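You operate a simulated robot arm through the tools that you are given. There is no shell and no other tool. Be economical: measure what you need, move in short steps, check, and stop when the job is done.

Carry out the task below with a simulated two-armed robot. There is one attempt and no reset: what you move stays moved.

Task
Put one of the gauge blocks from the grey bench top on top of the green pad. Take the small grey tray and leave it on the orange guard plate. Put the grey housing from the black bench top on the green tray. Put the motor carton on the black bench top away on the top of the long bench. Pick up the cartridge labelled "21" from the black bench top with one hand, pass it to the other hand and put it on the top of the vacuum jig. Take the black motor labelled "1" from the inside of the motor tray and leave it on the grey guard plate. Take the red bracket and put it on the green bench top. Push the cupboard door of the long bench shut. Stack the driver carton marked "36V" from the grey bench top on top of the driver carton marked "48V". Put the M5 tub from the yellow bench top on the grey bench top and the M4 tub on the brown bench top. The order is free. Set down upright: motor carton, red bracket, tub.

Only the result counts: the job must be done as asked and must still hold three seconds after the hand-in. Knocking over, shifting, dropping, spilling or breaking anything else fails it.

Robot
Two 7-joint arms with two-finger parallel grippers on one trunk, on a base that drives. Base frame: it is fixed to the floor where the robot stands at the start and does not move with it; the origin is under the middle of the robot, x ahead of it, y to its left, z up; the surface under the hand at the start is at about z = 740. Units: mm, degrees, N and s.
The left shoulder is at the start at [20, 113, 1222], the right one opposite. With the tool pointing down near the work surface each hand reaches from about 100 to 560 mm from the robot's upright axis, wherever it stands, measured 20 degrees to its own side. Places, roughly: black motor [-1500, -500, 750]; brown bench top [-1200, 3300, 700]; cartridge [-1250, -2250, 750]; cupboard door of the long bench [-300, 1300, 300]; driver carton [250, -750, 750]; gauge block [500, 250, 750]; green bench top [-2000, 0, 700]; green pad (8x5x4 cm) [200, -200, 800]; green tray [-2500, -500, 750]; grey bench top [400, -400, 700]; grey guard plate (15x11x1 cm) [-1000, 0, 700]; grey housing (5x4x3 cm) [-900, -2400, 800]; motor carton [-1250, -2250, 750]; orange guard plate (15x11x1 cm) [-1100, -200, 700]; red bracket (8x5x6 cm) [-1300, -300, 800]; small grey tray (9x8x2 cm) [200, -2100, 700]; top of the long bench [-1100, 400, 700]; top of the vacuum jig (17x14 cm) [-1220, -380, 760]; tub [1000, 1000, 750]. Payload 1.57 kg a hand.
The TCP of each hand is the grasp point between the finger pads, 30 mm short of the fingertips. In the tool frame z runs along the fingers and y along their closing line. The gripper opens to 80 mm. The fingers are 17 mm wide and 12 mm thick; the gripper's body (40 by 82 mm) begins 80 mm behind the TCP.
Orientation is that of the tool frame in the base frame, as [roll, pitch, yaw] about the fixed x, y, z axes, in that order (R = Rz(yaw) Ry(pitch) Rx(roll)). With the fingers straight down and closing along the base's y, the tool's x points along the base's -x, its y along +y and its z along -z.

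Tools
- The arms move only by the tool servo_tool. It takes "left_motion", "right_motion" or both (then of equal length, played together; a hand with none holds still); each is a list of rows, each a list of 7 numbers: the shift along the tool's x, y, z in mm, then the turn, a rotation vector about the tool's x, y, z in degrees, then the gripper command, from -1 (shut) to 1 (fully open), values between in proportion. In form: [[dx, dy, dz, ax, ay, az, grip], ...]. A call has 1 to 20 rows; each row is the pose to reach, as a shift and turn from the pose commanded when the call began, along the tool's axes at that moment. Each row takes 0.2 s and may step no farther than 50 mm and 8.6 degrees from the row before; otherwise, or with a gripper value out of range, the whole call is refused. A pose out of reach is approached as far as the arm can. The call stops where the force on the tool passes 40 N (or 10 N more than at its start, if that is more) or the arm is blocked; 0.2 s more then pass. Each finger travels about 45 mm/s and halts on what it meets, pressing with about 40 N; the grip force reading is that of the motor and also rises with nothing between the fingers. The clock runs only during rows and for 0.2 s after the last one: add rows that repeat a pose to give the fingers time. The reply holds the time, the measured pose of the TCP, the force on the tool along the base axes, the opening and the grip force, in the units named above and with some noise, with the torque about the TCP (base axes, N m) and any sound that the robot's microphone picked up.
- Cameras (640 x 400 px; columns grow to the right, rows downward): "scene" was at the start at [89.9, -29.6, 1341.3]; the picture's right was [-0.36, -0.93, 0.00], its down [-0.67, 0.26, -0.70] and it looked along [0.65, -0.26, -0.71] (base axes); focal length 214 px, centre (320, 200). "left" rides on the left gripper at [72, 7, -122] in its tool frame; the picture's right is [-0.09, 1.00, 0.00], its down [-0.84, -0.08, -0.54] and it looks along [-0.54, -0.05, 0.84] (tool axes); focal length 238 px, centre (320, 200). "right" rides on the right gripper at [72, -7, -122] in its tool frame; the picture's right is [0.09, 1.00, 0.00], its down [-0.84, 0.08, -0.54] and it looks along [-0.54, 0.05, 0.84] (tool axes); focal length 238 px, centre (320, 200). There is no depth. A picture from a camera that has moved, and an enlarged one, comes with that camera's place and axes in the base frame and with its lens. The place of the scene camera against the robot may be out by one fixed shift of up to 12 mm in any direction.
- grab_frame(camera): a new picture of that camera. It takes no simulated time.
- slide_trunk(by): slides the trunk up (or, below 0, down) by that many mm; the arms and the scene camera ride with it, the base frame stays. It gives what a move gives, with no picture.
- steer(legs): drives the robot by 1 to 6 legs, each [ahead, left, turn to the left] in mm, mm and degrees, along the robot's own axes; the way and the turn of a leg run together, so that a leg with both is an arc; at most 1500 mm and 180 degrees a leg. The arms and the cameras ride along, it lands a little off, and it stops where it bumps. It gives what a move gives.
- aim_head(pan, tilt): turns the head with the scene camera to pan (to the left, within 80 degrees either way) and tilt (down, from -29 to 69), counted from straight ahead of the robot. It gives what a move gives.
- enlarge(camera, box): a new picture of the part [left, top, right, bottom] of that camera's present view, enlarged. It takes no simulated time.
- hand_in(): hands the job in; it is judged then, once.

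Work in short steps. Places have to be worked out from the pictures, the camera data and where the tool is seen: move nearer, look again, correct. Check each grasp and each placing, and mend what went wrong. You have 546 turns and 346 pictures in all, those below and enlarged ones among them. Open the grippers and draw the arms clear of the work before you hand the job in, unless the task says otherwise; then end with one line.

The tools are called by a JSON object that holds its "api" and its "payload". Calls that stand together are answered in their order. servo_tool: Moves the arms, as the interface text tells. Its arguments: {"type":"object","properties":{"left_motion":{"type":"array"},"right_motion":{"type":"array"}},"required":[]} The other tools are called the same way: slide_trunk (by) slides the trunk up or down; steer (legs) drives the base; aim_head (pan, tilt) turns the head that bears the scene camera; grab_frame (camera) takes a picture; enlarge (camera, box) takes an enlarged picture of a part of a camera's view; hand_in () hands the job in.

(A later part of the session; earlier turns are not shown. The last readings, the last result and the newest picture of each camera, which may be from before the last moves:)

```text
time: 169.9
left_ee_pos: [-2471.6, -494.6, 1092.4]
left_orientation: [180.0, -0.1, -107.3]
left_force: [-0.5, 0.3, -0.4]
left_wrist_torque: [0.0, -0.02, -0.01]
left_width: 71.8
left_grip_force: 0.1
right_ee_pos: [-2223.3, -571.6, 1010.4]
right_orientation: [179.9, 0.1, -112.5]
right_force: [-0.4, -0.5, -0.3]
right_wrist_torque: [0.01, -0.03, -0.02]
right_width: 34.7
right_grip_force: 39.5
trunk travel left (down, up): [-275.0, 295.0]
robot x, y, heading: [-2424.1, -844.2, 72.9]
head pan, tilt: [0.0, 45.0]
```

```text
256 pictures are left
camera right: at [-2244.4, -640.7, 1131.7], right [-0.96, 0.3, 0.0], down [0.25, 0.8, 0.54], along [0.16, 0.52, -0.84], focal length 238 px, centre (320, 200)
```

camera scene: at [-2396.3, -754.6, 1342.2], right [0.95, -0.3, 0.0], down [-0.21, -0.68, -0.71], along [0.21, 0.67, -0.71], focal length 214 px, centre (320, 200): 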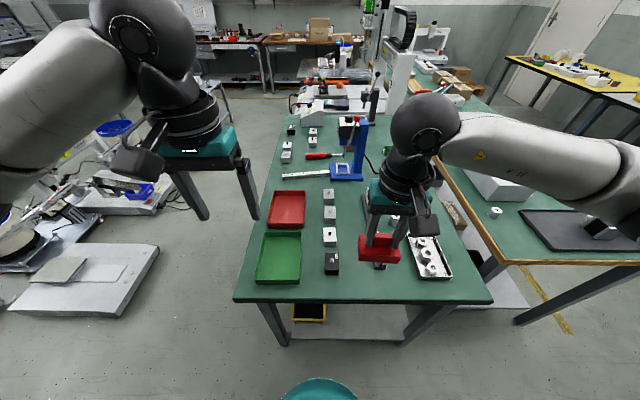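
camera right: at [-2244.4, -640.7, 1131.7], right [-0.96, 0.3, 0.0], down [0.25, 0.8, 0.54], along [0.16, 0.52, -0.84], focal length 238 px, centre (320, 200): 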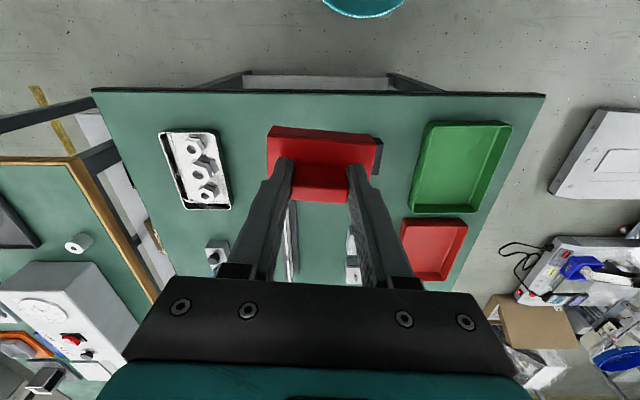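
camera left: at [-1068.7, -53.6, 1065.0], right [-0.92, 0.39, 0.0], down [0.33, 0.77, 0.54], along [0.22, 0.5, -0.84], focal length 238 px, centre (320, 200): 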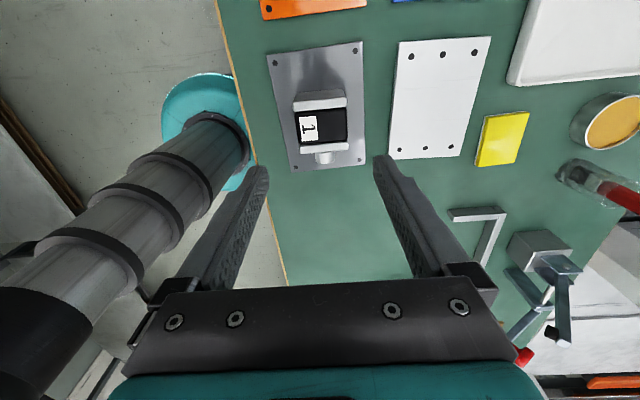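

Target (-2205,-533) is clear. I move there, align, and descend to ~30 mm above.

{"api": "servo_tool", "payload": {"right_motion": [[-15, 0, 20, 0, 0, -2, -1], [-30, -1, 45, 0, 0, -4, -1], [-43, -2, 75, 0, 0, -5.2, -1], [-43, -2, 105, 0, 0, -5.2, -1], [-43, -2, 135, 0, 0, -5.2, -1], [-43, -2, 160, 0, 0, -5.2, -1], [-43, -2, 180, 0, 0, -5.2, -1]]}}

{"api": "grab_frame", "payload": {"camera": "right"}}

{"api": "enlarge", "payload": {"camera": "scene", "box": [300, 180, 480, 320]}}

```text
time: 171.5
left_ee_pos: [-2470.0, -494.3, 1090.9]
left_orientation: [180.0, -0.1, -107.3]
left_force: [-0.4, -0.8, 0.3]
left_wrist_torque: [0.01, 0.0, -0.05]
left_width: 72.2
left_grip_force: 0.0
right_ee_pos: [-2204.5, -531.3, 830.0]
right_orientation: [179.9, 0.1, -107.2]
right_force: [-0.8, -0.3, -1.0]
right_wrist_torque: [0.02, -0.01, 0.02]
right_width: 35.1
right_grip_force: 39.9
trunk travel left (down, up): [-275.0, 295.0]
robot x, y, heading: [-2427.8, -844.3, 72.4]
head pan, tilt: [0.0, 45.0]
```

```text
255 pictures are left
camera right: at [-2218.5, -602.7, 950.9], right [-0.98, 0.21, 0.0], down [0.17, 0.82, 0.54], along [0.11, 0.53, -0.84], focal length 238 px, centre (320, 200)
```

right: 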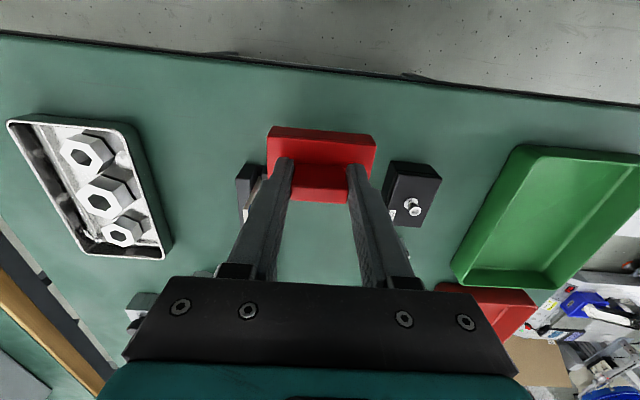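

```text
2.86 times, centred on (390, 250) of scene
camera zoom: at [-2395.6, -754.7, 1342.2], right [0.95, -0.3, 0.0], down [-0.21, -0.67, -0.71], along [0.21, 0.67, -0.71], focal length 613 px, centre (120, 57)
```

zoom: 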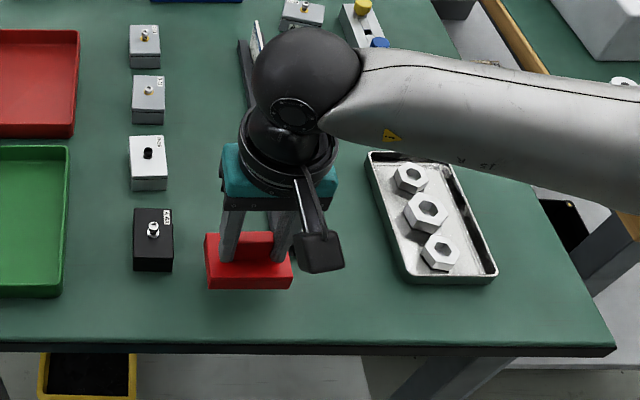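

Clear on both sides. Lower with a 4 mm shift left.

{"api": "servo_tool", "payload": {"right_motion": [[0, 2, 8, 0, 0, 0, -1], [0, 4, 16, 0, 0, 0, -1], [0, 4, 22, 0, 0, 0, -1], [0, 4, 25, 0, 0, 0, -1], [0, 4, 27, 0, 0, 0, -1]]}}

{"api": "servo_tool", "payload": {"right_motion": [[0, 0, 1, 0, 0, 0, -1], [0, 0, 2, 0, 0, 0, -1], [0, 0, 3, 0, 0, 0, -1]]}}

```text
time: 172.7
left_ee_pos: [-2470.2, -495.3, 1092.7]
left_orientation: [180.0, -0.2, -107.3]
left_force: [-0.7, 0.0, -0.3]
left_wrist_torque: [-0.01, 0.04, 0.03]
left_width: 72.0
left_grip_force: 0.1
right_ee_pos: [-2207.2, -530.1, 803.4]
right_orientation: [-179.9, 0.1, -107.3]
right_force: [-0.2, -0.3, -0.8]
right_wrist_torque: [-0.02, -0.03, 0.02]
right_width: 35.0
right_grip_force: 40.0
trunk travel left (down, up): [-275.0, 295.0]
robot x, y, heading: [-2428.4, -840.2, 72.5]
head pan, tilt: [0.0, 45.0]
```

```text
time: 173.5
left_ee_pos: [-2470.4, -496.0, 1092.1]
left_orientation: [-180.0, -0.1, -107.3]
left_force: [-0.5, 0.5, -0.1]
left_wrist_torque: [-0.04, 0.01, 0.0]
left_width: 72.0
left_grip_force: 0.1
right_ee_pos: [-2207.4, -531.2, 799.2]
right_orientation: [-180.0, 0.1, -107.3]
right_force: [-0.1, -0.9, 0.1]
right_wrist_torque: [0.01, -0.04, -0.03]
right_width: 35.0
right_grip_force: 40.3
trunk travel left (down, up): [-275.0, 295.0]
robot x, y, heading: [-2426.3, -840.0, 72.4]
head pan, tilt: [0.0, 45.0]
```

{"api": "servo_tool", "payload": {"right_motion": [[0, 0, 0.7, 0, 0, 0, -1], [0, 0, 1.5, 0, 0, 0, -1], [0, 0, 2.2, 0, 0, 0, -1]]}}

```text
time: 174.3
left_ee_pos: [-2470.6, -497.0, 1094.2]
left_orientation: [-179.9, 0.0, -107.3]
left_force: [0.7, -0.7, 0.0]
left_wrist_torque: [-0.02, 0.03, 0.04]
left_width: 71.9
left_grip_force: 0.1
right_ee_pos: [-2207.9, -531.5, 800.7]
right_orientation: [-179.9, 0.4, -107.2]
right_force: [4.8, -5.1, 25.0]
right_wrist_torque: [-0.68, -0.02, 0.07]
right_width: 35.0
right_grip_force: 40.3
trunk travel left (down, up): [-275.0, 295.0]
robot x, y, heading: [-2425.4, -844.4, 72.7]
head pan, tilt: [0.0, 45.0]
```

Contact. Ease, release, rise.

{"api": "servo_tool", "payload": {"right_motion": [[0, 0, -1.5, 0, 0, 0, -1], [0, 0, -1.5, 0, 0, 0, 0], [0, 0, -1.5, 0, 0, 0, 0.3], [0, 0, -1.5, 0, 0, 0, 0.3], [0, 0, -20, 0, 0, 0, 0.3], [0, 0, -60, 0, 0, 0, 0.3], [0, 0, -110, 0, 0, 0, 0.3], [0, 0, -160, 0, 0, 0, 0.3], [0, 0, -210, 0, 0, 0, 0.3]]}}

{"api": "grab_frame", "payload": {"camera": "right"}}

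{"api": "enlarge", "payload": {"camera": "scene", "box": [220, 150, 440, 320]}}

```text
time: 176.3
left_ee_pos: [-2470.4, -495.1, 1092.8]
left_orientation: [-180.0, -0.1, -107.2]
left_force: [0.2, 0.0, -0.7]
left_wrist_torque: [-0.01, 0.0, 0.03]
left_width: 72.2
left_grip_force: 0.1
right_ee_pos: [-2206.4, -531.2, 1010.1]
right_orientation: [-179.9, 0.1, -107.3]
right_force: [-0.8, 0.7, -0.4]
right_wrist_torque: [-0.01, 0.02, -0.03]
right_width: 52.0
right_grip_force: 0.0
trunk travel left (down, up): [-275.0, 295.0]
robot x, y, heading: [-2425.6, -842.7, 72.4]
head pan, tilt: [0.0, 45.0]
```

```text
253 pictures are left
camera right: at [-2222.5, -602.6, 1130.9], right [-0.98, 0.21, 0.0], down [0.17, 0.82, 0.54], along [0.11, 0.53, -0.84], focal length 238 px, centre (320, 200)
```

right: 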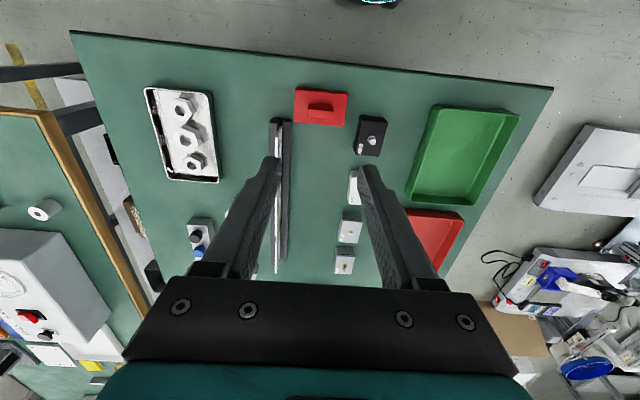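

```text
2.35 times, centred on (330, 235) of scene
camera zoom: at [-2395.8, -754.9, 1342.2], right [0.95, -0.3, 0.0], down [-0.21, -0.67, -0.71], along [0.21, 0.67, -0.71], focal length 505 px, centre (296, 118)
```

zoom: 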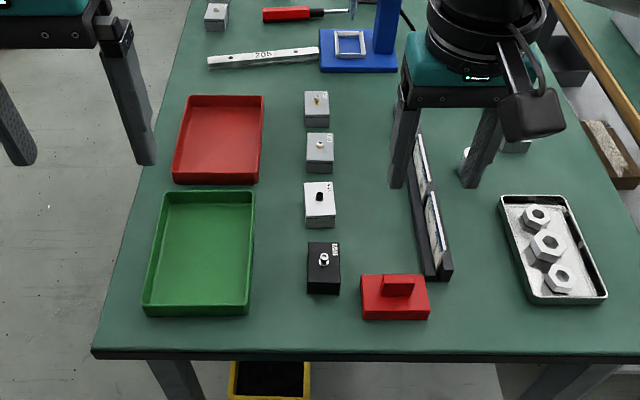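

Bracket placed and stable; green tray centre ≈(-2427,-398). Now I drive to the black bench.

{"api": "steer", "payload": {"legs": [[-300, 0, 0], [0, -750, 0], [0, -750, 0], [0, 0, 90], [0, 0, 90]]}}

{"api": "aim_head", "payload": {"pan": 0, "tilt": 35}}

{"api": "grab_frame", "payload": {"camera": "scene"}}

```text
time: 193.3
left_ee_pos: [-1041.4, -1923.1, 1093.7]
left_orientation: [-180.0, -0.2, 73.6]
left_force: [-0.3, -0.3, 0.0]
left_wrist_torque: [0.02, 0.02, -0.02]
left_width: 72.0
left_grip_force: 0.1
right_ee_pos: [-1305.5, -1891.2, 1008.7]
right_orientation: [179.9, 0.0, 73.7]
right_force: [0.2, 0.3, 0.2]
right_wrist_torque: [0.0, 0.02, -0.01]
right_width: 52.1
right_grip_force: 0.1
trunk travel left (down, up): [-275.0, 295.0]
robot x, y, heading: [-1089.0, -1578.5, -106.1]
head pan, tilt: [0.0, 45.0]
```

```text
time: 194.0
left_ee_pos: [-1040.8, -1921.9, 1092.7]
left_orientation: [-180.0, -0.1, 73.7]
left_force: [0.0, 0.4, 0.0]
left_wrist_torque: [-0.03, 0.0, -0.01]
left_width: 72.1
left_grip_force: 0.0
right_ee_pos: [-1304.1, -1890.2, 1009.2]
right_orientation: [180.0, 0.1, 73.7]
right_force: [-0.5, -0.4, 1.1]
right_wrist_torque: [0.01, 0.0, -0.01]
right_width: 51.8
right_grip_force: 0.1
trunk travel left (down, up): [-275.0, 295.0]
robot x, y, heading: [-1089.3, -1578.2, -106.2]
head pan, tilt: [0.0, 35.0]
```

```text
251 pictures are left
camera scene: at [-1113.1, -1670.6, 1356.9], right [-0.96, 0.28, 0.0], down [0.16, 0.55, -0.82], along [-0.23, -0.79, -0.57], focal length 214 px, centre (320, 200)
```

scene: 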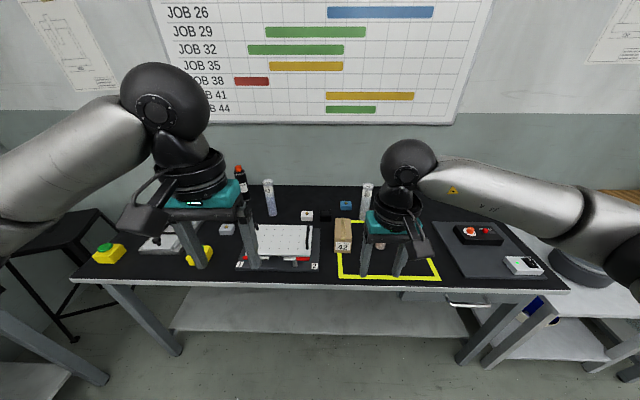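

{"api": "enlarge", "payload": {"camera": "scene", "box": [230, 160, 450, 300]}}

{"api": "enlarge", "payload": {"camera": "scene", "box": [80, 160, 330, 300]}}

{"api": "grab_frame", "payload": {"camera": "right"}}

{"api": "grab_frame", "payload": {"camera": "left"}}

```text
2.86 times, centred on (340, 230) of scene
camera zoom: at [-1113.1, -1670.6, 1356.9], right [-0.96, 0.28, 0.0], down [0.16, 0.55, -0.82], along [-0.23, -0.79, -0.57], focal length 613 px, centre (263, 114)
```

zoom: 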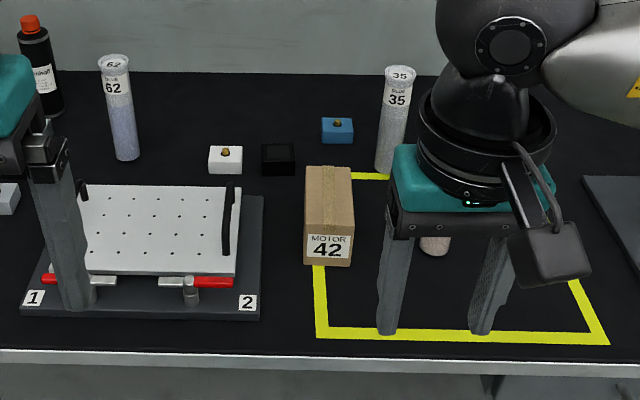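

```text
2.56 times, centred on (205, 230) of scene
camera zoom: at [-1113.1, -1670.6, 1356.9], right [-0.96, 0.28, 0.0], down [0.16, 0.55, -0.82], along [-0.23, -0.79, -0.57], focal length 549 px, centre (614, 123)
```

zoom: 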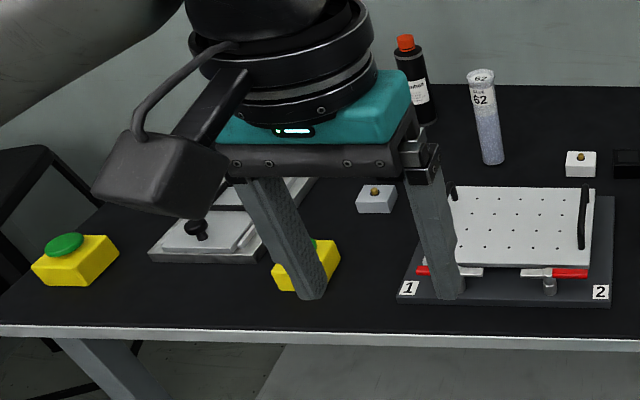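

```text
248 pictures are left
camera right: at [-1290.5, -1819.8, 1130.4], right [0.98, -0.19, 0.0], down [-0.16, -0.82, 0.54], along [-0.1, -0.53, -0.84], focal length 238 px, centre (320, 200)
```

right: 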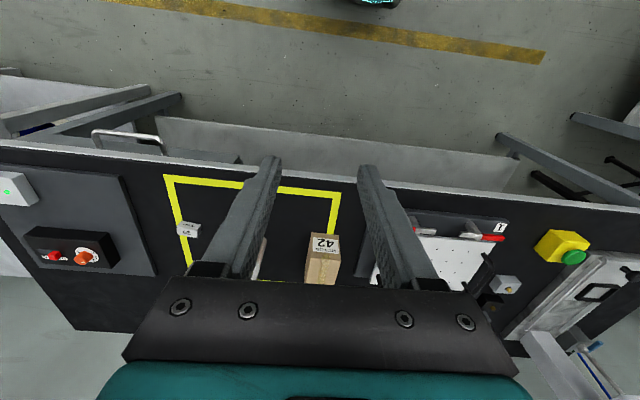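

```text
247 pictures are left
camera left: at [-1015.0, -1856.3, 1215.4], right [0.93, -0.37, 0.0], down [-0.31, -0.78, 0.54], along [-0.2, -0.5, -0.84], focal length 238 px, centre (320, 200)
```

left: 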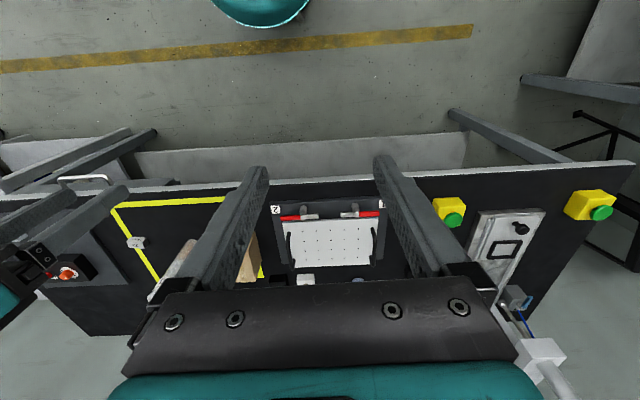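

Grey housing ≈(-935,-2385), motor carton "42" ≈(-1353,-2190), cartridge tubes stand around. I drive up to the bench between housing (left hand) and carton (right hand).

{"api": "steer", "payload": {"legs": [[0, 0, -1.8], [100, 185, 0], [230, 0, 0]]}}

{"api": "grab_frame", "payload": {"camera": "scene"}}

{"api": "grab_frame", "payload": {"camera": "left"}}

{"api": "grab_frame", "payload": {"camera": "right"}}

```text
time: 197.4
left_ee_pos: [-979.1, -2295.1, 1093.0]
left_orientation: [179.9, -0.2, 71.9]
left_force: [-0.7, -0.1, -0.2]
left_wrist_torque: [0.04, 0.01, -0.01]
left_width: 71.7
left_grip_force: 0.0
right_ee_pos: [-1242.0, -2256.0, 1008.6]
right_orientation: [180.0, 0.0, 72.0]
right_force: [0.5, 1.0, -0.3]
right_wrist_torque: [0.01, 0.01, 0.0]
right_width: 52.1
right_grip_force: 0.1
trunk travel left (down, up): [-275.0, 295.0]
robot x, y, heading: [-1017.4, -1944.7, -108.1]
head pan, tilt: [0.0, 35.0]
```

```text
246 pictures are left
camera scene: at [-1043.3, -2041.5, 1356.9], right [-0.95, 0.31, 0.0], down [0.18, 0.55, -0.82], along [-0.25, -0.78, -0.57], focal length 214 px, centre (320, 200)
```

scene: 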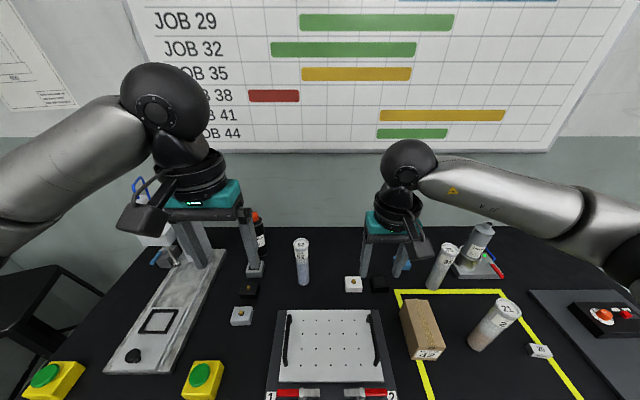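

```text
245 pictures are left
camera left: at [-950.9, -2230.2, 1215.2], right [0.92, -0.4, 0.0], down [-0.33, -0.77, 0.54], along [-0.21, -0.5, -0.84], focal length 238 px, centre (320, 200)
```

left: 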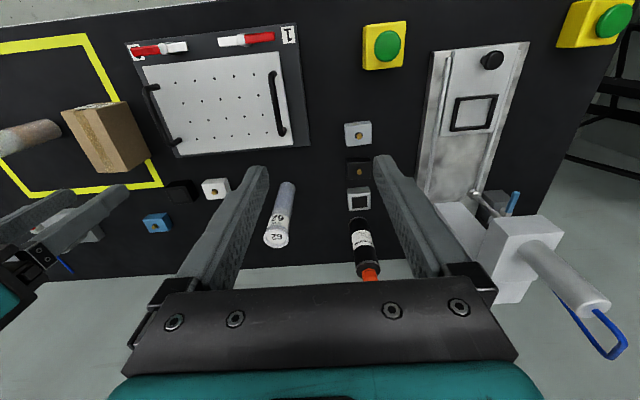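

```text
244 pictures are left
camera right: at [-1225.1, -2185.1, 1130.2], right [0.98, -0.22, 0.0], down [-0.19, -0.82, 0.54], along [-0.12, -0.53, -0.84], focal length 238 px, centre (320, 200)
```

right: 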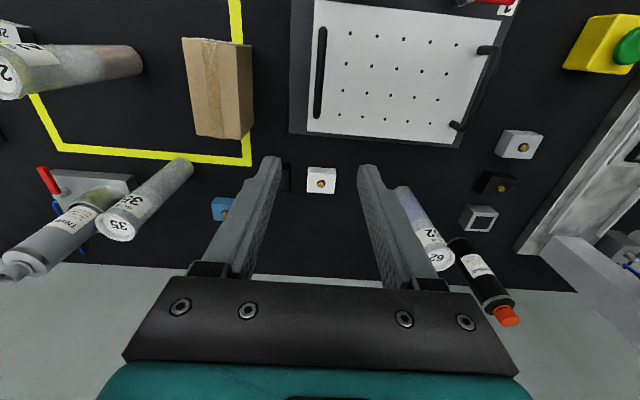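

{"api": "enlarge", "payload": {"camera": "left", "box": [310, 100, 410, 220]}}

{"api": "enlarge", "payload": {"camera": "right", "box": [440, 110, 560, 240]}}

{"api": "enlarge", "payload": {"camera": "right", "box": [0, 0, 260, 250]}}

```text
3.33 times, centred on (360, 160) of left
camera zoom: at [-950.9, -2230.2, 1215.2], right [0.92, -0.4, 0.0], down [-0.33, -0.77, 0.54], along [-0.21, -0.5, -0.84], focal length 794 px, centre (187, 333)
```

zoom: 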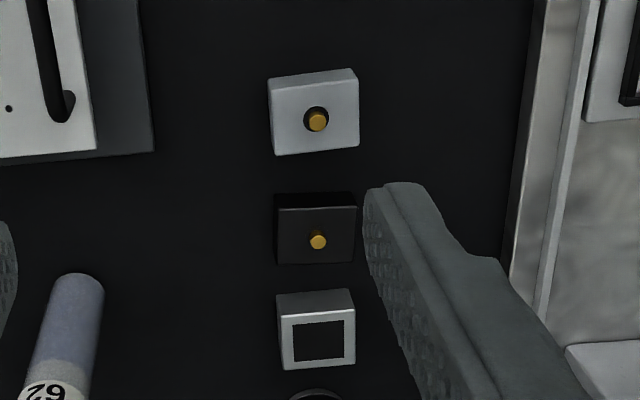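

```text
3.08 times, centred on (500, 175) of right
camera zoom: at [-1225.1, -2185.1, 1130.2], right [0.98, -0.22, 0.0], down [-0.19, -0.82, 0.54], along [-0.12, -0.53, -0.84], focal length 733 px, centre (-234, 277)
```

zoom: 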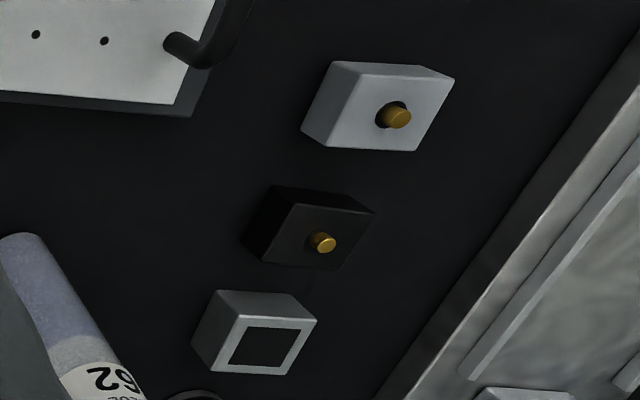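

```text
1.60 times, centred on (130, 125) of right
camera zoom: at [-1225.1, -2185.1, 1130.2], right [0.98, -0.22, 0.0], down [-0.19, -0.82, 0.54], along [-0.12, -0.53, -0.84], focal length 381 px, centre (624, 320)
```

zoom: 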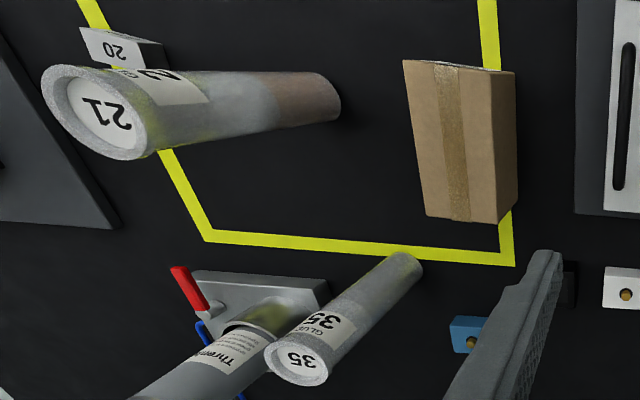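

Two greyish candidate blocks here. I compare them and the white one at high zoom.

{"api": "enlarge", "payload": {"camera": "left", "box": [335, 110, 385, 150]}}

{"api": "enlarge", "payload": {"camera": "left", "box": [335, 180, 385, 220]}}

{"api": "enlarge", "payload": {"camera": "left", "box": [130, 165, 240, 245]}}

{"api": "enlarge", "payload": {"camera": "scene", "box": [215, 255, 275, 335]}}

```text
10.00 times, centred on (360, 130) of left
camera zoom: at [-950.9, -2230.2, 1215.2], right [0.92, -0.4, 0.0], down [-0.33, -0.77, 0.54], along [-0.21, -0.5, -0.84], focal length 2384 px, centre (-80, 900)
```

zoom: 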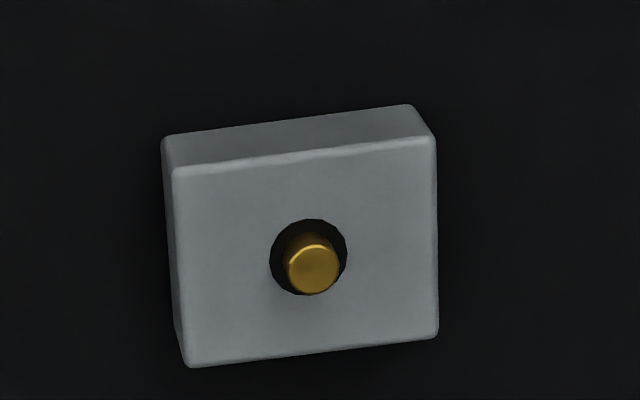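

```text
10.00 times, centred on (360, 200) of left
camera zoom: at [-950.9, -2230.2, 1215.2], right [0.92, -0.4, 0.0], down [-0.33, -0.77, 0.54], along [-0.21, -0.5, -0.84], focal length 2384 px, centre (-80, 200)
```

zoom: 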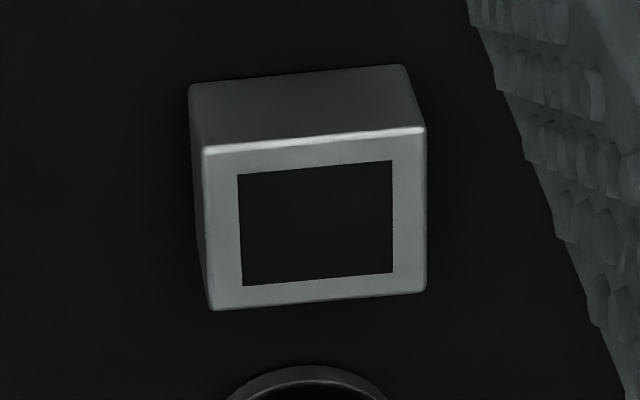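

```text
5.00 times, centred on (185, 205) of left
camera zoom: at [-950.9, -2230.2, 1215.2], right [0.92, -0.4, 0.0], down [-0.33, -0.77, 0.54], along [-0.21, -0.5, -0.84], focal length 1192 px, centre (995, 175)
```

zoom: 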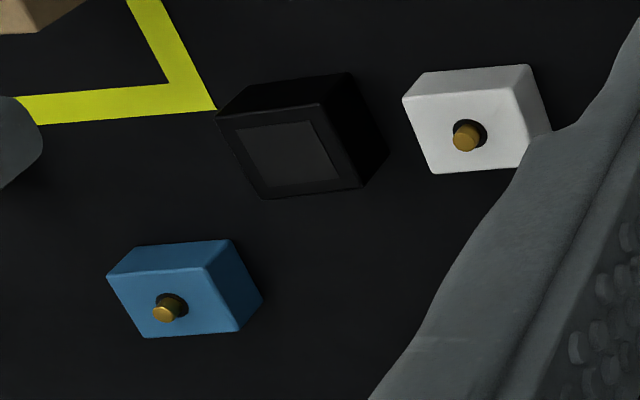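

```text
5.00 times, centred on (245, 295) of scene
camera zoom: at [-1043.3, -2041.5, 1356.9], right [-0.95, 0.31, 0.0], down [0.18, 0.55, -0.82], along [-0.25, -0.78, -0.57], focal length 1072 px, centre (695, -275)
```

zoom: 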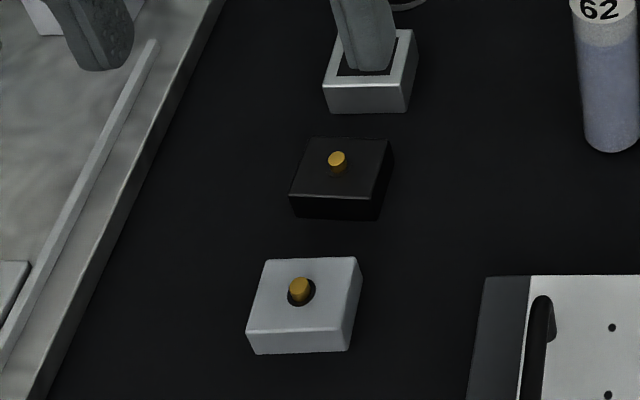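

The grey housing is the matte-grey one with the brass insert at ≈(-938,-2389). Left hand moves above it.

{"api": "servo_tool", "payload": {"left_motion": [[-15, 13, 35, 0, 0, 0, 1], [-30, 26, 70, 0, 0, 0, 1], [-45, 40, 105, 0, 0, 0, 1], [-60, 54, 140, 0, 0, 0, 1], [-77, 68, 175, 0, 0, 0, 1], [-77, 68, 205, 0, 0, 0, 1]]}}

{"api": "grab_frame", "payload": {"camera": "left"}}

```text
time: 198.8
left_ee_pos: [-939.2, -2389.0, 887.5]
left_orientation: [180.0, 0.0, 71.9]
left_force: [0.5, 0.2, 0.5]
left_wrist_torque: [0.01, 0.0, -0.02]
left_width: 80.1
left_grip_force: 0.1
right_ee_pos: [-1241.0, -2254.8, 1009.8]
right_orientation: [-179.9, 0.0, 72.0]
right_force: [0.5, -0.6, 0.5]
right_wrist_torque: [-0.01, -0.01, -0.02]
right_width: 51.8
right_grip_force: 0.0
trunk travel left (down, up): [-275.0, 295.0]
robot x, y, heading: [-1020.4, -1949.4, -108.2]
head pan, tilt: [0.0, 35.0]
```

```text
236 pictures are left
camera left: at [-910.1, -2323.5, 1009.5], right [0.92, -0.4, 0.0], down [-0.33, -0.77, 0.54], along [-0.21, -0.5, -0.84], focal length 238 px, centre (320, 200)
```

left: 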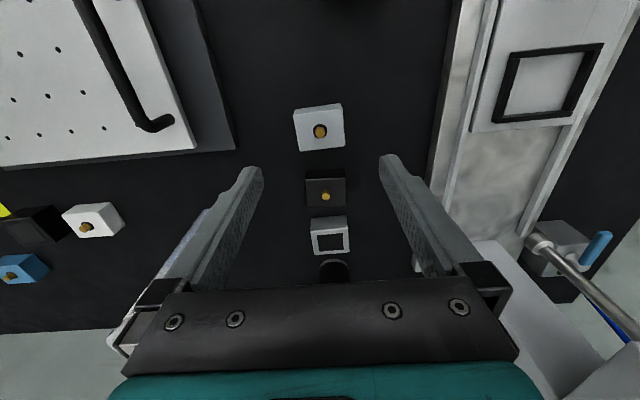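

Centred. Descend and grip the housing.

{"api": "servo_tool", "payload": {"left_motion": [[0, 0, 35, 0, 0, 0, 1], [0, 0, 70, 0, 0, 0, 1], [0, 0, 95, 0, 0, 0, 1], [0, 0, 112, 0, 0, 0, 1], [0, 0, 112, 0, 0, 0, 0], [0, 0, 112, 0, 0, 0, -1], [0, 0, 112, 0, 0, 0, -1], [0, 0, 112, 0, 0, 0, -1], [0, 0, 112, 0, 0, 0, -1], [0, 0, 112, 0, 0, 0, -1]]}}

{"api": "servo_tool", "payload": {"left_motion": [[0, 0, -3, 0, 0, 0, -1], [0, 0, -8, 0, 0, 0, -1], [0, 0, -15, 0, 0, 0, -1], [0, 0, -25, 0, 0, 0, -1], [0, 0, -40, 0, 0, 0, -1]]}}

{"api": "grab_frame", "payload": {"camera": "left"}}

```text
time: 201.0
left_ee_pos: [-938.3, -2388.6, 776.4]
left_orientation: [-180.0, -0.1, 72.1]
left_force: [0.0, -0.2, 0.9]
left_wrist_torque: [-0.03, 0.0, 0.0]
left_width: 49.3
left_grip_force: 39.9
right_ee_pos: [-1240.8, -2256.0, 1009.6]
right_orientation: [179.9, 0.1, 72.0]
right_force: [0.2, -0.5, 0.2]
right_wrist_torque: [-0.03, 0.01, 0.02]
right_width: 52.0
right_grip_force: 0.1
trunk travel left (down, up): [-275.0, 295.0]
robot x, y, heading: [-1017.7, -1945.0, -108.2]
head pan, tilt: [0.0, 35.0]
```

```text
time: 202.2
left_ee_pos: [-937.6, -2388.4, 815.5]
left_orientation: [179.9, 0.0, 72.1]
left_force: [0.7, -1.0, 0.3]
left_wrist_torque: [0.02, 0.02, 0.01]
left_width: 49.3
left_grip_force: 39.9
right_ee_pos: [-1241.9, -2255.7, 1009.3]
right_orientation: [-179.9, 0.1, 72.1]
right_force: [-0.5, -1.1, -0.1]
right_wrist_torque: [0.0, 0.02, 0.02]
right_width: 51.9
right_grip_force: 0.0
trunk travel left (down, up): [-275.0, 295.0]
robot x, y, heading: [-1020.8, -1946.9, -107.9]
head pan, tilt: [0.0, 35.0]
```

```text
235 pictures are left
camera left: at [-909.8, -2323.7, 938.1], right [0.92, -0.4, 0.0], down [-0.33, -0.77, 0.54], along [-0.21, -0.5, -0.84], focal length 238 px, centre (320, 200)
```

left: 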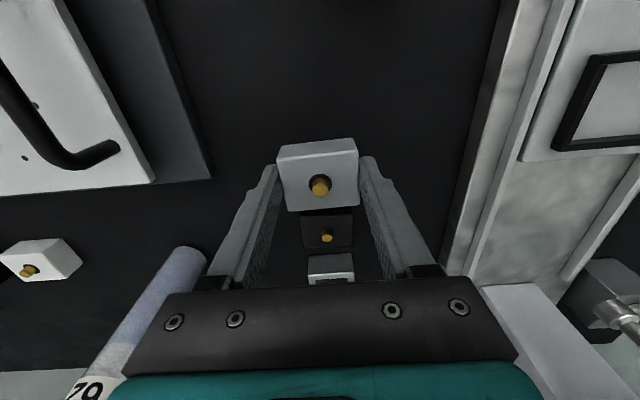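

Housing held. I raise the left hand and move the right hand above the motor carton (≈(-1369,-2204), ~61 wide, ~57 high).

{"api": "servo_tool", "payload": {"left_motion": [[0, 0, -25, 0, 0, 0, -1], [0, 0, -60, 0, 0, 0, -1], [0, 0, -100, 0, 0, 0, -1], [0, 0, -140, 0, 0, 0, -1], [0, 0, -180, 0, 0, 0, -1], [30, 0, -215, 0, 0, 0, -1], [60, 0, -235, 0, 0, 0, -1]], "right_motion": [[0, -20, 0, 0, 0, 0, 1], [2, -45, -5, 0, 0, 0, 1], [4, -70, -5, 0, 0, 0, 1], [6, -95, -5, 0, 0, 0, 1], [8, -120, -5, 0, 0, 0, 1], [9, -137, -5, 0, 0, 0, 1], [9, -137, -5, 0, 0, 0, 1]]}}

{"api": "grab_frame", "payload": {"camera": "right"}}

{"api": "grab_frame", "payload": {"camera": "scene"}}

```text
time: 203.8
left_ee_pos: [-919.6, -2329.9, 1051.6]
left_orientation: [179.9, 0.0, 72.0]
left_force: [-0.5, 0.0, -0.7]
left_wrist_torque: [-0.02, 0.02, 0.0]
left_width: 48.9
left_grip_force: 40.2
right_ee_pos: [-1367.7, -2204.5, 1012.8]
right_orientation: [-179.9, 0.2, 71.9]
right_force: [-0.6, -0.1, 0.5]
right_wrist_torque: [0.0, 0.03, 0.01]
right_width: 80.1
right_grip_force: 0.0
trunk travel left (down, up): [-275.0, 295.0]
robot x, y, heading: [-1014.7, -1944.3, -108.2]
head pan, tilt: [0.0, 35.0]
```

```text
234 pictures are left
camera right: at [-1352.2, -2133.2, 1134.7], right [0.98, -0.22, 0.0], down [-0.18, -0.82, 0.54], along [-0.12, -0.53, -0.84], focal length 238 px, centre (320, 200)
```

right: 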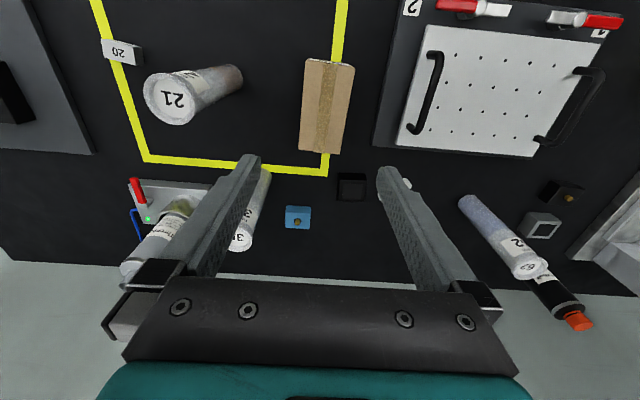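

```text
233 pictures are left
camera scene: at [-1042.8, -2040.5, 1357.0], right [-0.95, 0.31, 0.0], down [0.18, 0.55, -0.82], along [-0.25, -0.78, -0.57], focal length 214 px, centre (320, 200)
```

scene: 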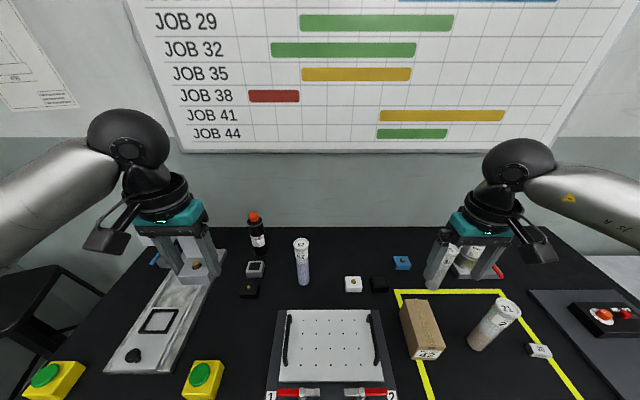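

Carton centre (-1359,-2207), aligned. I descend part-way and check forearm clearance over tube 21.

{"api": "servo_tool", "payload": {"right_motion": [[0, 5, 30, 0, 0, 0, 1], [0, 9, 65, 0, 0, 0, 1], [0, 9, 100, 0, 0, 0, 1], [0, 9, 130, 0, 0, 0, 1], [0, 9, 150, 0, 0, 0, 1]]}}

{"api": "grab_frame", "payload": {"camera": "scene"}}

{"api": "grab_frame", "payload": {"camera": "right"}}

```text
time: 205.0
left_ee_pos: [-920.3, -2331.3, 1050.6]
left_orientation: [-180.0, -0.1, 72.1]
left_force: [0.4, -0.2, -1.1]
left_wrist_torque: [0.0, -0.03, 0.04]
left_width: 49.0
left_grip_force: 39.5
right_ee_pos: [-1360.1, -2207.2, 864.3]
right_orientation: [-179.9, 0.2, 72.0]
right_force: [0.6, 0.4, 0.6]
right_wrist_torque: [0.01, 0.03, 0.0]
right_width: 80.0
right_grip_force: 0.0
trunk travel left (down, up): [-275.0, 295.0]
robot x, y, heading: [-1015.1, -1946.5, -108.1]
head pan, tilt: [0.0, 35.0]
```

```text
232 pictures are left
camera scene: at [-1043.0, -2040.8, 1357.0], right [-0.95, 0.31, 0.0], down [0.18, 0.55, -0.82], along [-0.25, -0.78, -0.57], focal length 214 px, centre (320, 200)
```

scene: 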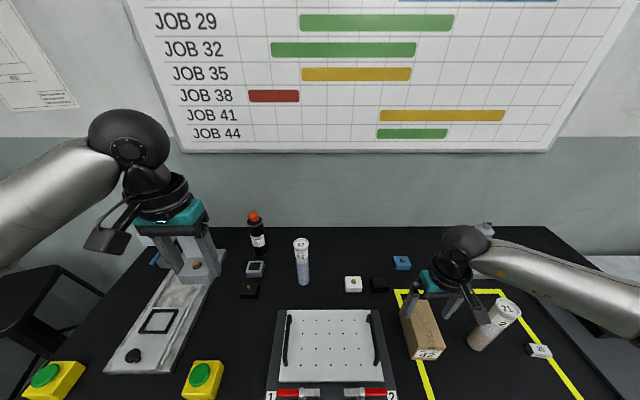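

```text
231 pictures are left
camera right: at [-1344.4, -2136.8, 984.9], right [0.98, -0.22, 0.0], down [-0.18, -0.82, 0.54], along [-0.12, -0.53, -0.84], focal length 238 px, centre (320, 200)
```

right: 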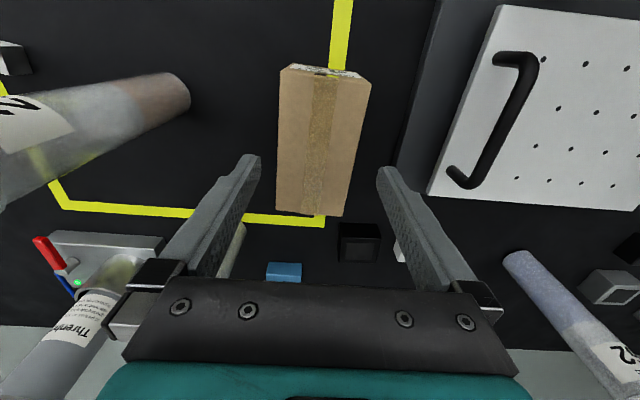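

Clearance looks adequate; I descend only to z≈797 and grip the upper half.

{"api": "servo_tool", "payload": {"right_motion": [[0, 0, 20, 0, 0, 0, 1], [0, 0, 40, 0, 0, 0, 1], [0, 0, 58, 0, 0, 0, 1], [0, 0, 69, 0, 0, 0, 1], [0, 0, 69, 0, 0, 0, 0], [0, 0, 69, 0, 0, 0, -1], [0, 0, 69, 0, 0, 0, -1], [0, 0, 69, 0, 0, 0, -1], [0, 0, 69, 0, 0, 0, -1], [0, 0, 69, 0, 0, 0, -1]]}}

{"api": "servo_tool", "payload": {"right_motion": [[0, 0, -2, 0, 0, 0, -1], [0, 0, -6, 0, 0, 0, -1], [0, 0, -12, 0, 0, 0, -1], [0, 0, -20, 0, 0, 0, -1], [0, 0, -30, 0, 0, 0, -1]]}}

{"api": "grab_frame", "payload": {"camera": "right"}}

{"api": "grab_frame", "payload": {"camera": "scene"}}

```text
time: 207.2
left_ee_pos: [-920.6, -2331.2, 1052.0]
left_orientation: [-180.0, -0.1, 72.1]
left_force: [-0.7, -0.3, -1.4]
left_wrist_torque: [0.01, 0.02, -0.03]
left_width: 49.2
left_grip_force: 39.3
right_ee_pos: [-1360.6, -2207.4, 794.1]
right_orientation: [180.0, 0.1, 72.0]
right_force: [-2.0, 0.0, -0.1]
right_wrist_torque: [-0.07, 0.23, -0.07]
right_width: 60.2
right_grip_force: 40.1
trunk travel left (down, up): [-275.0, 295.0]
robot x, y, heading: [-1021.1, -1943.3, -108.1]
head pan, tilt: [0.0, 35.0]
```

```text
time: 208.4
left_ee_pos: [-919.9, -2332.2, 1051.2]
left_orientation: [180.0, 0.0, 71.9]
left_force: [0.3, 0.2, -1.3]
left_wrist_torque: [-0.01, -0.01, -0.02]
left_width: 48.8
left_grip_force: 39.9
right_ee_pos: [-1359.2, -2206.5, 823.6]
right_orientation: [-180.0, 0.1, 71.9]
right_force: [-0.5, 0.9, -5.0]
right_wrist_torque: [-0.01, -0.03, -0.02]
right_width: 60.0
right_grip_force: 39.9
trunk travel left (down, up): [-275.0, 295.0]
robot x, y, heading: [-1017.7, -1944.6, -107.9]
head pan, tilt: [0.0, 35.0]
```

```text
230 pictures are left
camera right: at [-1343.6, -2137.0, 946.2], right [0.98, -0.22, 0.0], down [-0.19, -0.82, 0.54], along [-0.12, -0.53, -0.84], focal length 238 px, centre (320, 200)
```

right: 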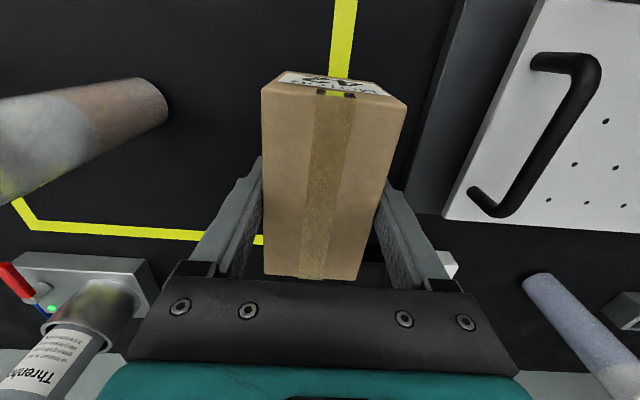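

```text
229 pictures are left
camera scene: at [-1043.3, -2041.0, 1357.0], right [-0.95, 0.31, 0.0], down [0.18, 0.55, -0.82], along [-0.25, -0.78, -0.57], focal length 214 px, centre (320, 200)
```

scene: 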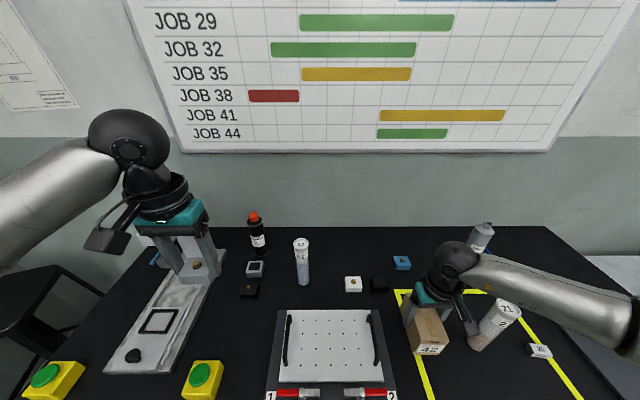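

Carton held (0.5 kg). Lift and retract it, then drive to the green bench end with both items.

{"api": "servo_tool", "payload": {"right_motion": [[0, 0, -20, 0, 0, 0, -1], [0, 0, -50, 0, 0, 0, -1], [0, 0, -85, 0, 0, 0, -1], [0, 0, -120, 0, 0, 0, -1], [0, 0, -155, 0, 0, 0, -1], [0, 0, -190, 0, 0, 0, -1], [10, 10, -215, 0, 0, 0, -1], [20, 30, -225, 0, 0, 0, -1], [20, 60, -225, 0, 0, 0, -1], [20, 90, -225, 0, 0, 0, -1]]}}

{"api": "steer", "payload": {"legs": [[-350, 0, 0], [0, 0, 90], [0, 0, 90], [100, 813, 0], [100, 813, 0]]}}

{"api": "aim_head", "payload": {"pan": 0, "tilt": 45}}

{"api": "grab_frame", "payload": {"camera": "scene"}}

```text
time: 210.6
left_ee_pos: [-919.0, -2331.8, 1050.9]
left_orientation: [180.0, 0.0, 71.9]
left_force: [-1.1, 0.0, -0.6]
left_wrist_torque: [0.04, 0.02, 0.01]
left_width: 49.0
left_grip_force: 40.2
right_ee_pos: [-1267.7, -2216.1, 1049.4]
right_orientation: [180.0, 0.2, 71.9]
right_force: [0.6, -0.1, -4.7]
right_wrist_torque: [-0.03, -0.03, -0.01]
right_width: 60.0
right_grip_force: 40.1
trunk travel left (down, up): [-275.0, 295.0]
robot x, y, heading: [-1015.4, -1947.4, -108.0]
head pan, tilt: [0.0, 35.0]
```

```text
time: 228.4
left_ee_pos: [-2490.0, -544.3, 1050.6]
left_orientation: [-180.0, -0.1, -107.7]
left_force: [-0.9, -0.7, -0.2]
left_wrist_torque: [0.01, -0.02, 0.02]
left_width: 48.7
left_grip_force: 39.2
right_ee_pos: [-2140.7, -655.5, 1049.6]
right_orientation: [-179.9, 0.2, -107.5]
right_force: [-0.1, 0.4, -4.5]
right_wrist_torque: [0.03, -0.05, 0.0]
right_width: 59.9
right_grip_force: 40.1
trunk travel left (down, up): [-275.0, 295.0]
robot x, y, heading: [-2389.9, -925.4, 72.2]
head pan, tilt: [0.0, 35.0]
```

```text
time: 229.1
left_ee_pos: [-2490.5, -543.8, 1052.4]
left_orientation: [-180.0, -0.1, -107.6]
left_force: [-0.6, 0.4, -1.4]
left_wrist_torque: [-0.01, 0.0, 0.04]
left_width: 48.8
left_grip_force: 40.1
right_ee_pos: [-2141.2, -656.6, 1050.8]
right_orientation: [-180.0, 0.1, -107.6]
right_force: [-0.5, -1.4, -4.9]
right_wrist_torque: [-0.02, -0.01, -0.02]
right_width: 59.6
right_grip_force: 39.7
trunk travel left (down, up): [-275.0, 295.0]
robot x, y, heading: [-2388.5, -926.2, 72.1]
head pan, tilt: [0.0, 45.0]
```

```text
228 pictures are left
camera scene: at [-2357.6, -839.8, 1342.2], right [0.95, -0.3, 0.0], down [-0.21, -0.67, -0.71], along [0.21, 0.67, -0.71], focal length 214 px, centre (320, 200)
```

scene: 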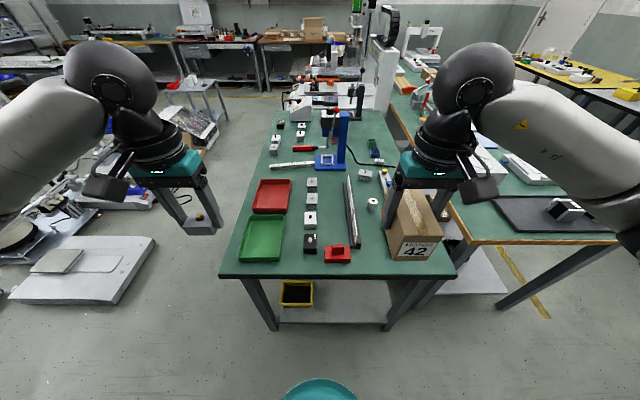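

I drive 100 ahead, and bring the housing over the green tray (≈(-2425,-398)).

{"api": "steer", "payload": {"legs": [[100, 0, 0]]}}

{"api": "grab_frame", "payload": {"camera": "left"}}

```text
time: 230.3
left_ee_pos: [-2460.4, -448.0, 1050.5]
left_orientation: [-180.0, -0.1, -107.5]
left_force: [-0.7, 0.3, -1.9]
left_wrist_torque: [-0.03, 0.01, -0.05]
left_width: 49.0
left_grip_force: 40.2
right_ee_pos: [-2109.9, -558.7, 1051.4]
right_orientation: [-180.0, 0.1, -107.6]
right_force: [1.0, 0.7, -4.1]
right_wrist_torque: [-0.02, 0.0, 0.06]
right_width: 59.7
right_grip_force: 39.2
trunk travel left (down, up): [-275.0, 295.0]
robot x, y, heading: [-2356.5, -832.2, 72.2]
head pan, tilt: [0.0, 45.0]
```

```text
227 pictures are left
camera left: at [-2487.9, -515.0, 1173.3], right [-0.92, 0.39, 0.0], down [0.33, 0.78, 0.54], along [0.21, 0.5, -0.84], focal length 238 px, centre (320, 200)
```

left: 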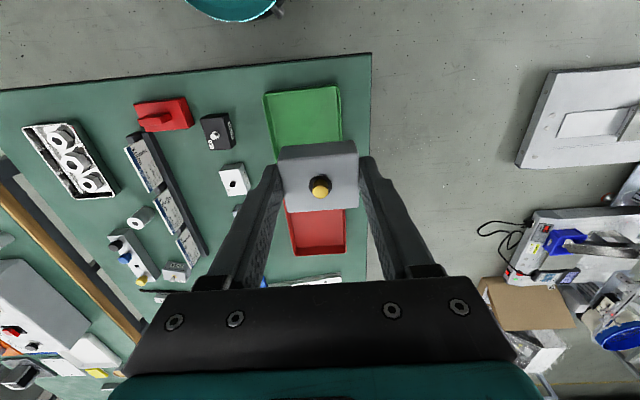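

Target over the tray centre ≈(-2422,-402). Move and descend to just above.

{"api": "servo_tool", "payload": {"left_motion": [[-15, -6, 25, 0, 0, 0, -1], [-30, -12, 50, 0, 0, 0, -1], [-45, -18, 80, 0, 0, 0, -1], [-55, -22, 110, 0, 0, 0, -1], [-55, -22, 140, 0, 0, 0, -1], [-55, -22, 170, 0, 0, 0, -1], [-55, -22, 200, 0, 0, 0, -1], [-55, -22, 225, 0, 0, 0, -1]]}}

{"api": "grab_frame", "payload": {"camera": "left"}}

{"api": "enlarge", "payload": {"camera": "scene", "box": [170, 130, 370, 290]}}

```text
time: 232.1
left_ee_pos: [-2423.3, -401.1, 825.0]
left_orientation: [180.0, -0.1, -107.6]
left_force: [0.1, 0.3, -1.5]
left_wrist_torque: [0.03, 0.0, 0.02]
left_width: 48.9
left_grip_force: 40.1
right_ee_pos: [-2110.9, -561.2, 1050.3]
right_orientation: [180.0, 0.1, -107.5]
right_force: [0.7, 0.4, -5.2]
right_wrist_torque: [0.02, 0.0, -0.01]
right_width: 59.7
right_grip_force: 40.2
trunk travel left (down, up): [-275.0, 295.0]
robot x, y, heading: [-2361.2, -832.2, 72.2]
head pan, tilt: [0.0, 45.0]
```

```text
226 pictures are left
camera left: at [-2451.0, -470.1, 948.2], right [-0.92, 0.39, 0.0], down [0.33, 0.77, 0.54], along [0.21, 0.5, -0.84], focal length 238 px, centre (320, 200)
```

left: 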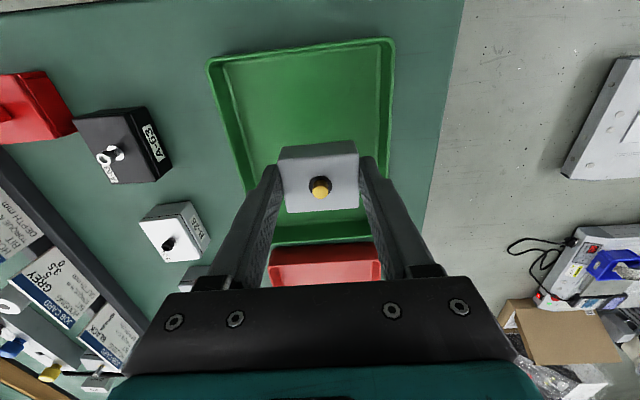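

```text
2.50 times, centred on (270, 210) of scene
camera zoom: at [-2327.2, -744.2, 1342.1], right [0.95, -0.3, 0.0], down [-0.21, -0.67, -0.71], along [0.21, 0.67, -0.71], focal length 536 px, centre (445, 175)
```

zoom: 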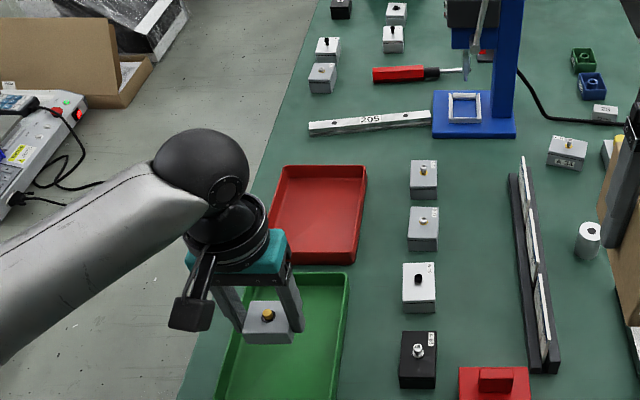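

Centred in the tray. Lower to contact.

{"api": "servo_tool", "payload": {"left_motion": [[0, 0, 10, 0, 0, 0, -1], [0, 0, 22, 0, 0, 0, -1], [0, 0, 32, 0, 0, 0, -1], [0, 0, 38, 0, 0, 0, -1], [0, 0, 41, 0, 0, 0, -1]]}}

{"api": "servo_tool", "payload": {"left_motion": [[0, 0, 1, 0, 0, 0, -1], [0, 0, 2, 0, 0, 0, -1], [0, 0, 3, 0, 0, 0, -1]]}}

```text
time: 233.3
left_ee_pos: [-2423.4, -403.3, 786.0]
left_orientation: [-180.0, -0.1, -107.6]
left_force: [0.1, 1.0, -0.9]
left_wrist_torque: [0.01, -0.01, 0.01]
left_width: 49.1
left_grip_force: 39.5
right_ee_pos: [-2111.2, -560.5, 1050.2]
right_orientation: [180.0, 0.1, -107.6]
right_force: [0.2, 0.2, -5.0]
right_wrist_torque: [-0.02, 0.04, -0.03]
right_width: 60.1
right_grip_force: 40.3
trunk travel left (down, up): [-275.0, 295.0]
robot x, y, heading: [-2358.5, -832.3, 72.4]
head pan, tilt: [0.0, 45.0]
```

```text
time: 234.1
left_ee_pos: [-2422.4, -403.3, 781.9]
left_orientation: [179.9, 0.0, -107.5]
left_force: [-0.3, -0.5, -0.1]
left_wrist_torque: [-0.01, -0.02, 0.03]
left_width: 49.1
left_grip_force: 39.6
right_ee_pos: [-2111.3, -560.9, 1049.3]
right_orientation: [-180.0, 0.1, -107.6]
right_force: [-0.4, -0.2, -5.3]
right_wrist_torque: [0.04, 0.0, 0.0]
right_width: 59.5
right_grip_force: 40.2
trunk travel left (down, up): [-275.0, 295.0]
robot x, y, heading: [-2360.5, -834.5, 72.3]
head pan, tilt: [0.0, 45.0]
```

{"api": "servo_tool", "payload": {"left_motion": [[0, 0, 1, 0, 0, 0, -1], [0, 0, 2, 0, 0, 0, -1], [0, 0, 3, 0, 0, 0, -1]]}}

```text
time: 234.9
left_ee_pos: [-2422.4, -403.5, 778.0]
left_orientation: [180.0, 0.0, -107.7]
left_force: [-0.4, 0.2, -0.1]
left_wrist_torque: [0.0, 0.0, 0.02]
left_width: 48.9
left_grip_force: 40.1
right_ee_pos: [-2111.0, -560.6, 1050.0]
right_orientation: [180.0, 0.0, -107.6]
right_force: [0.0, -1.8, -4.8]
right_wrist_torque: [0.0, 0.03, 0.01]
right_width: 60.2
right_grip_force: 40.4
trunk travel left (down, up): [-275.0, 295.0]
robot x, y, heading: [-2357.3, -833.4, 72.4]
head pan, tilt: [0.0, 45.0]
```

{"api": "servo_tool", "payload": {"left_motion": [[0, 0, 1, 0, 0, 0, -1], [0, 0, 2, 0, 0, 0, -1]]}}

```text
time: 235.5
left_ee_pos: [-2421.8, -403.4, 779.6]
left_orientation: [179.9, 0.0, -107.5]
left_force: [-2.2, -3.1, 16.3]
left_wrist_torque: [-0.23, 0.05, -0.05]
left_width: 48.8
left_grip_force: 40.2
right_ee_pos: [-2110.8, -561.6, 1050.8]
right_orientation: [180.0, 0.2, -107.6]
right_force: [0.1, -0.3, -4.3]
right_wrist_torque: [-0.01, -0.01, 0.03]
right_width: 59.6
right_grip_force: 40.2
trunk travel left (down, up): [-275.0, 295.0]
robot x, y, heading: [-2358.8, -833.3, 72.1]
head pan, tilt: [0.0, 45.0]
```

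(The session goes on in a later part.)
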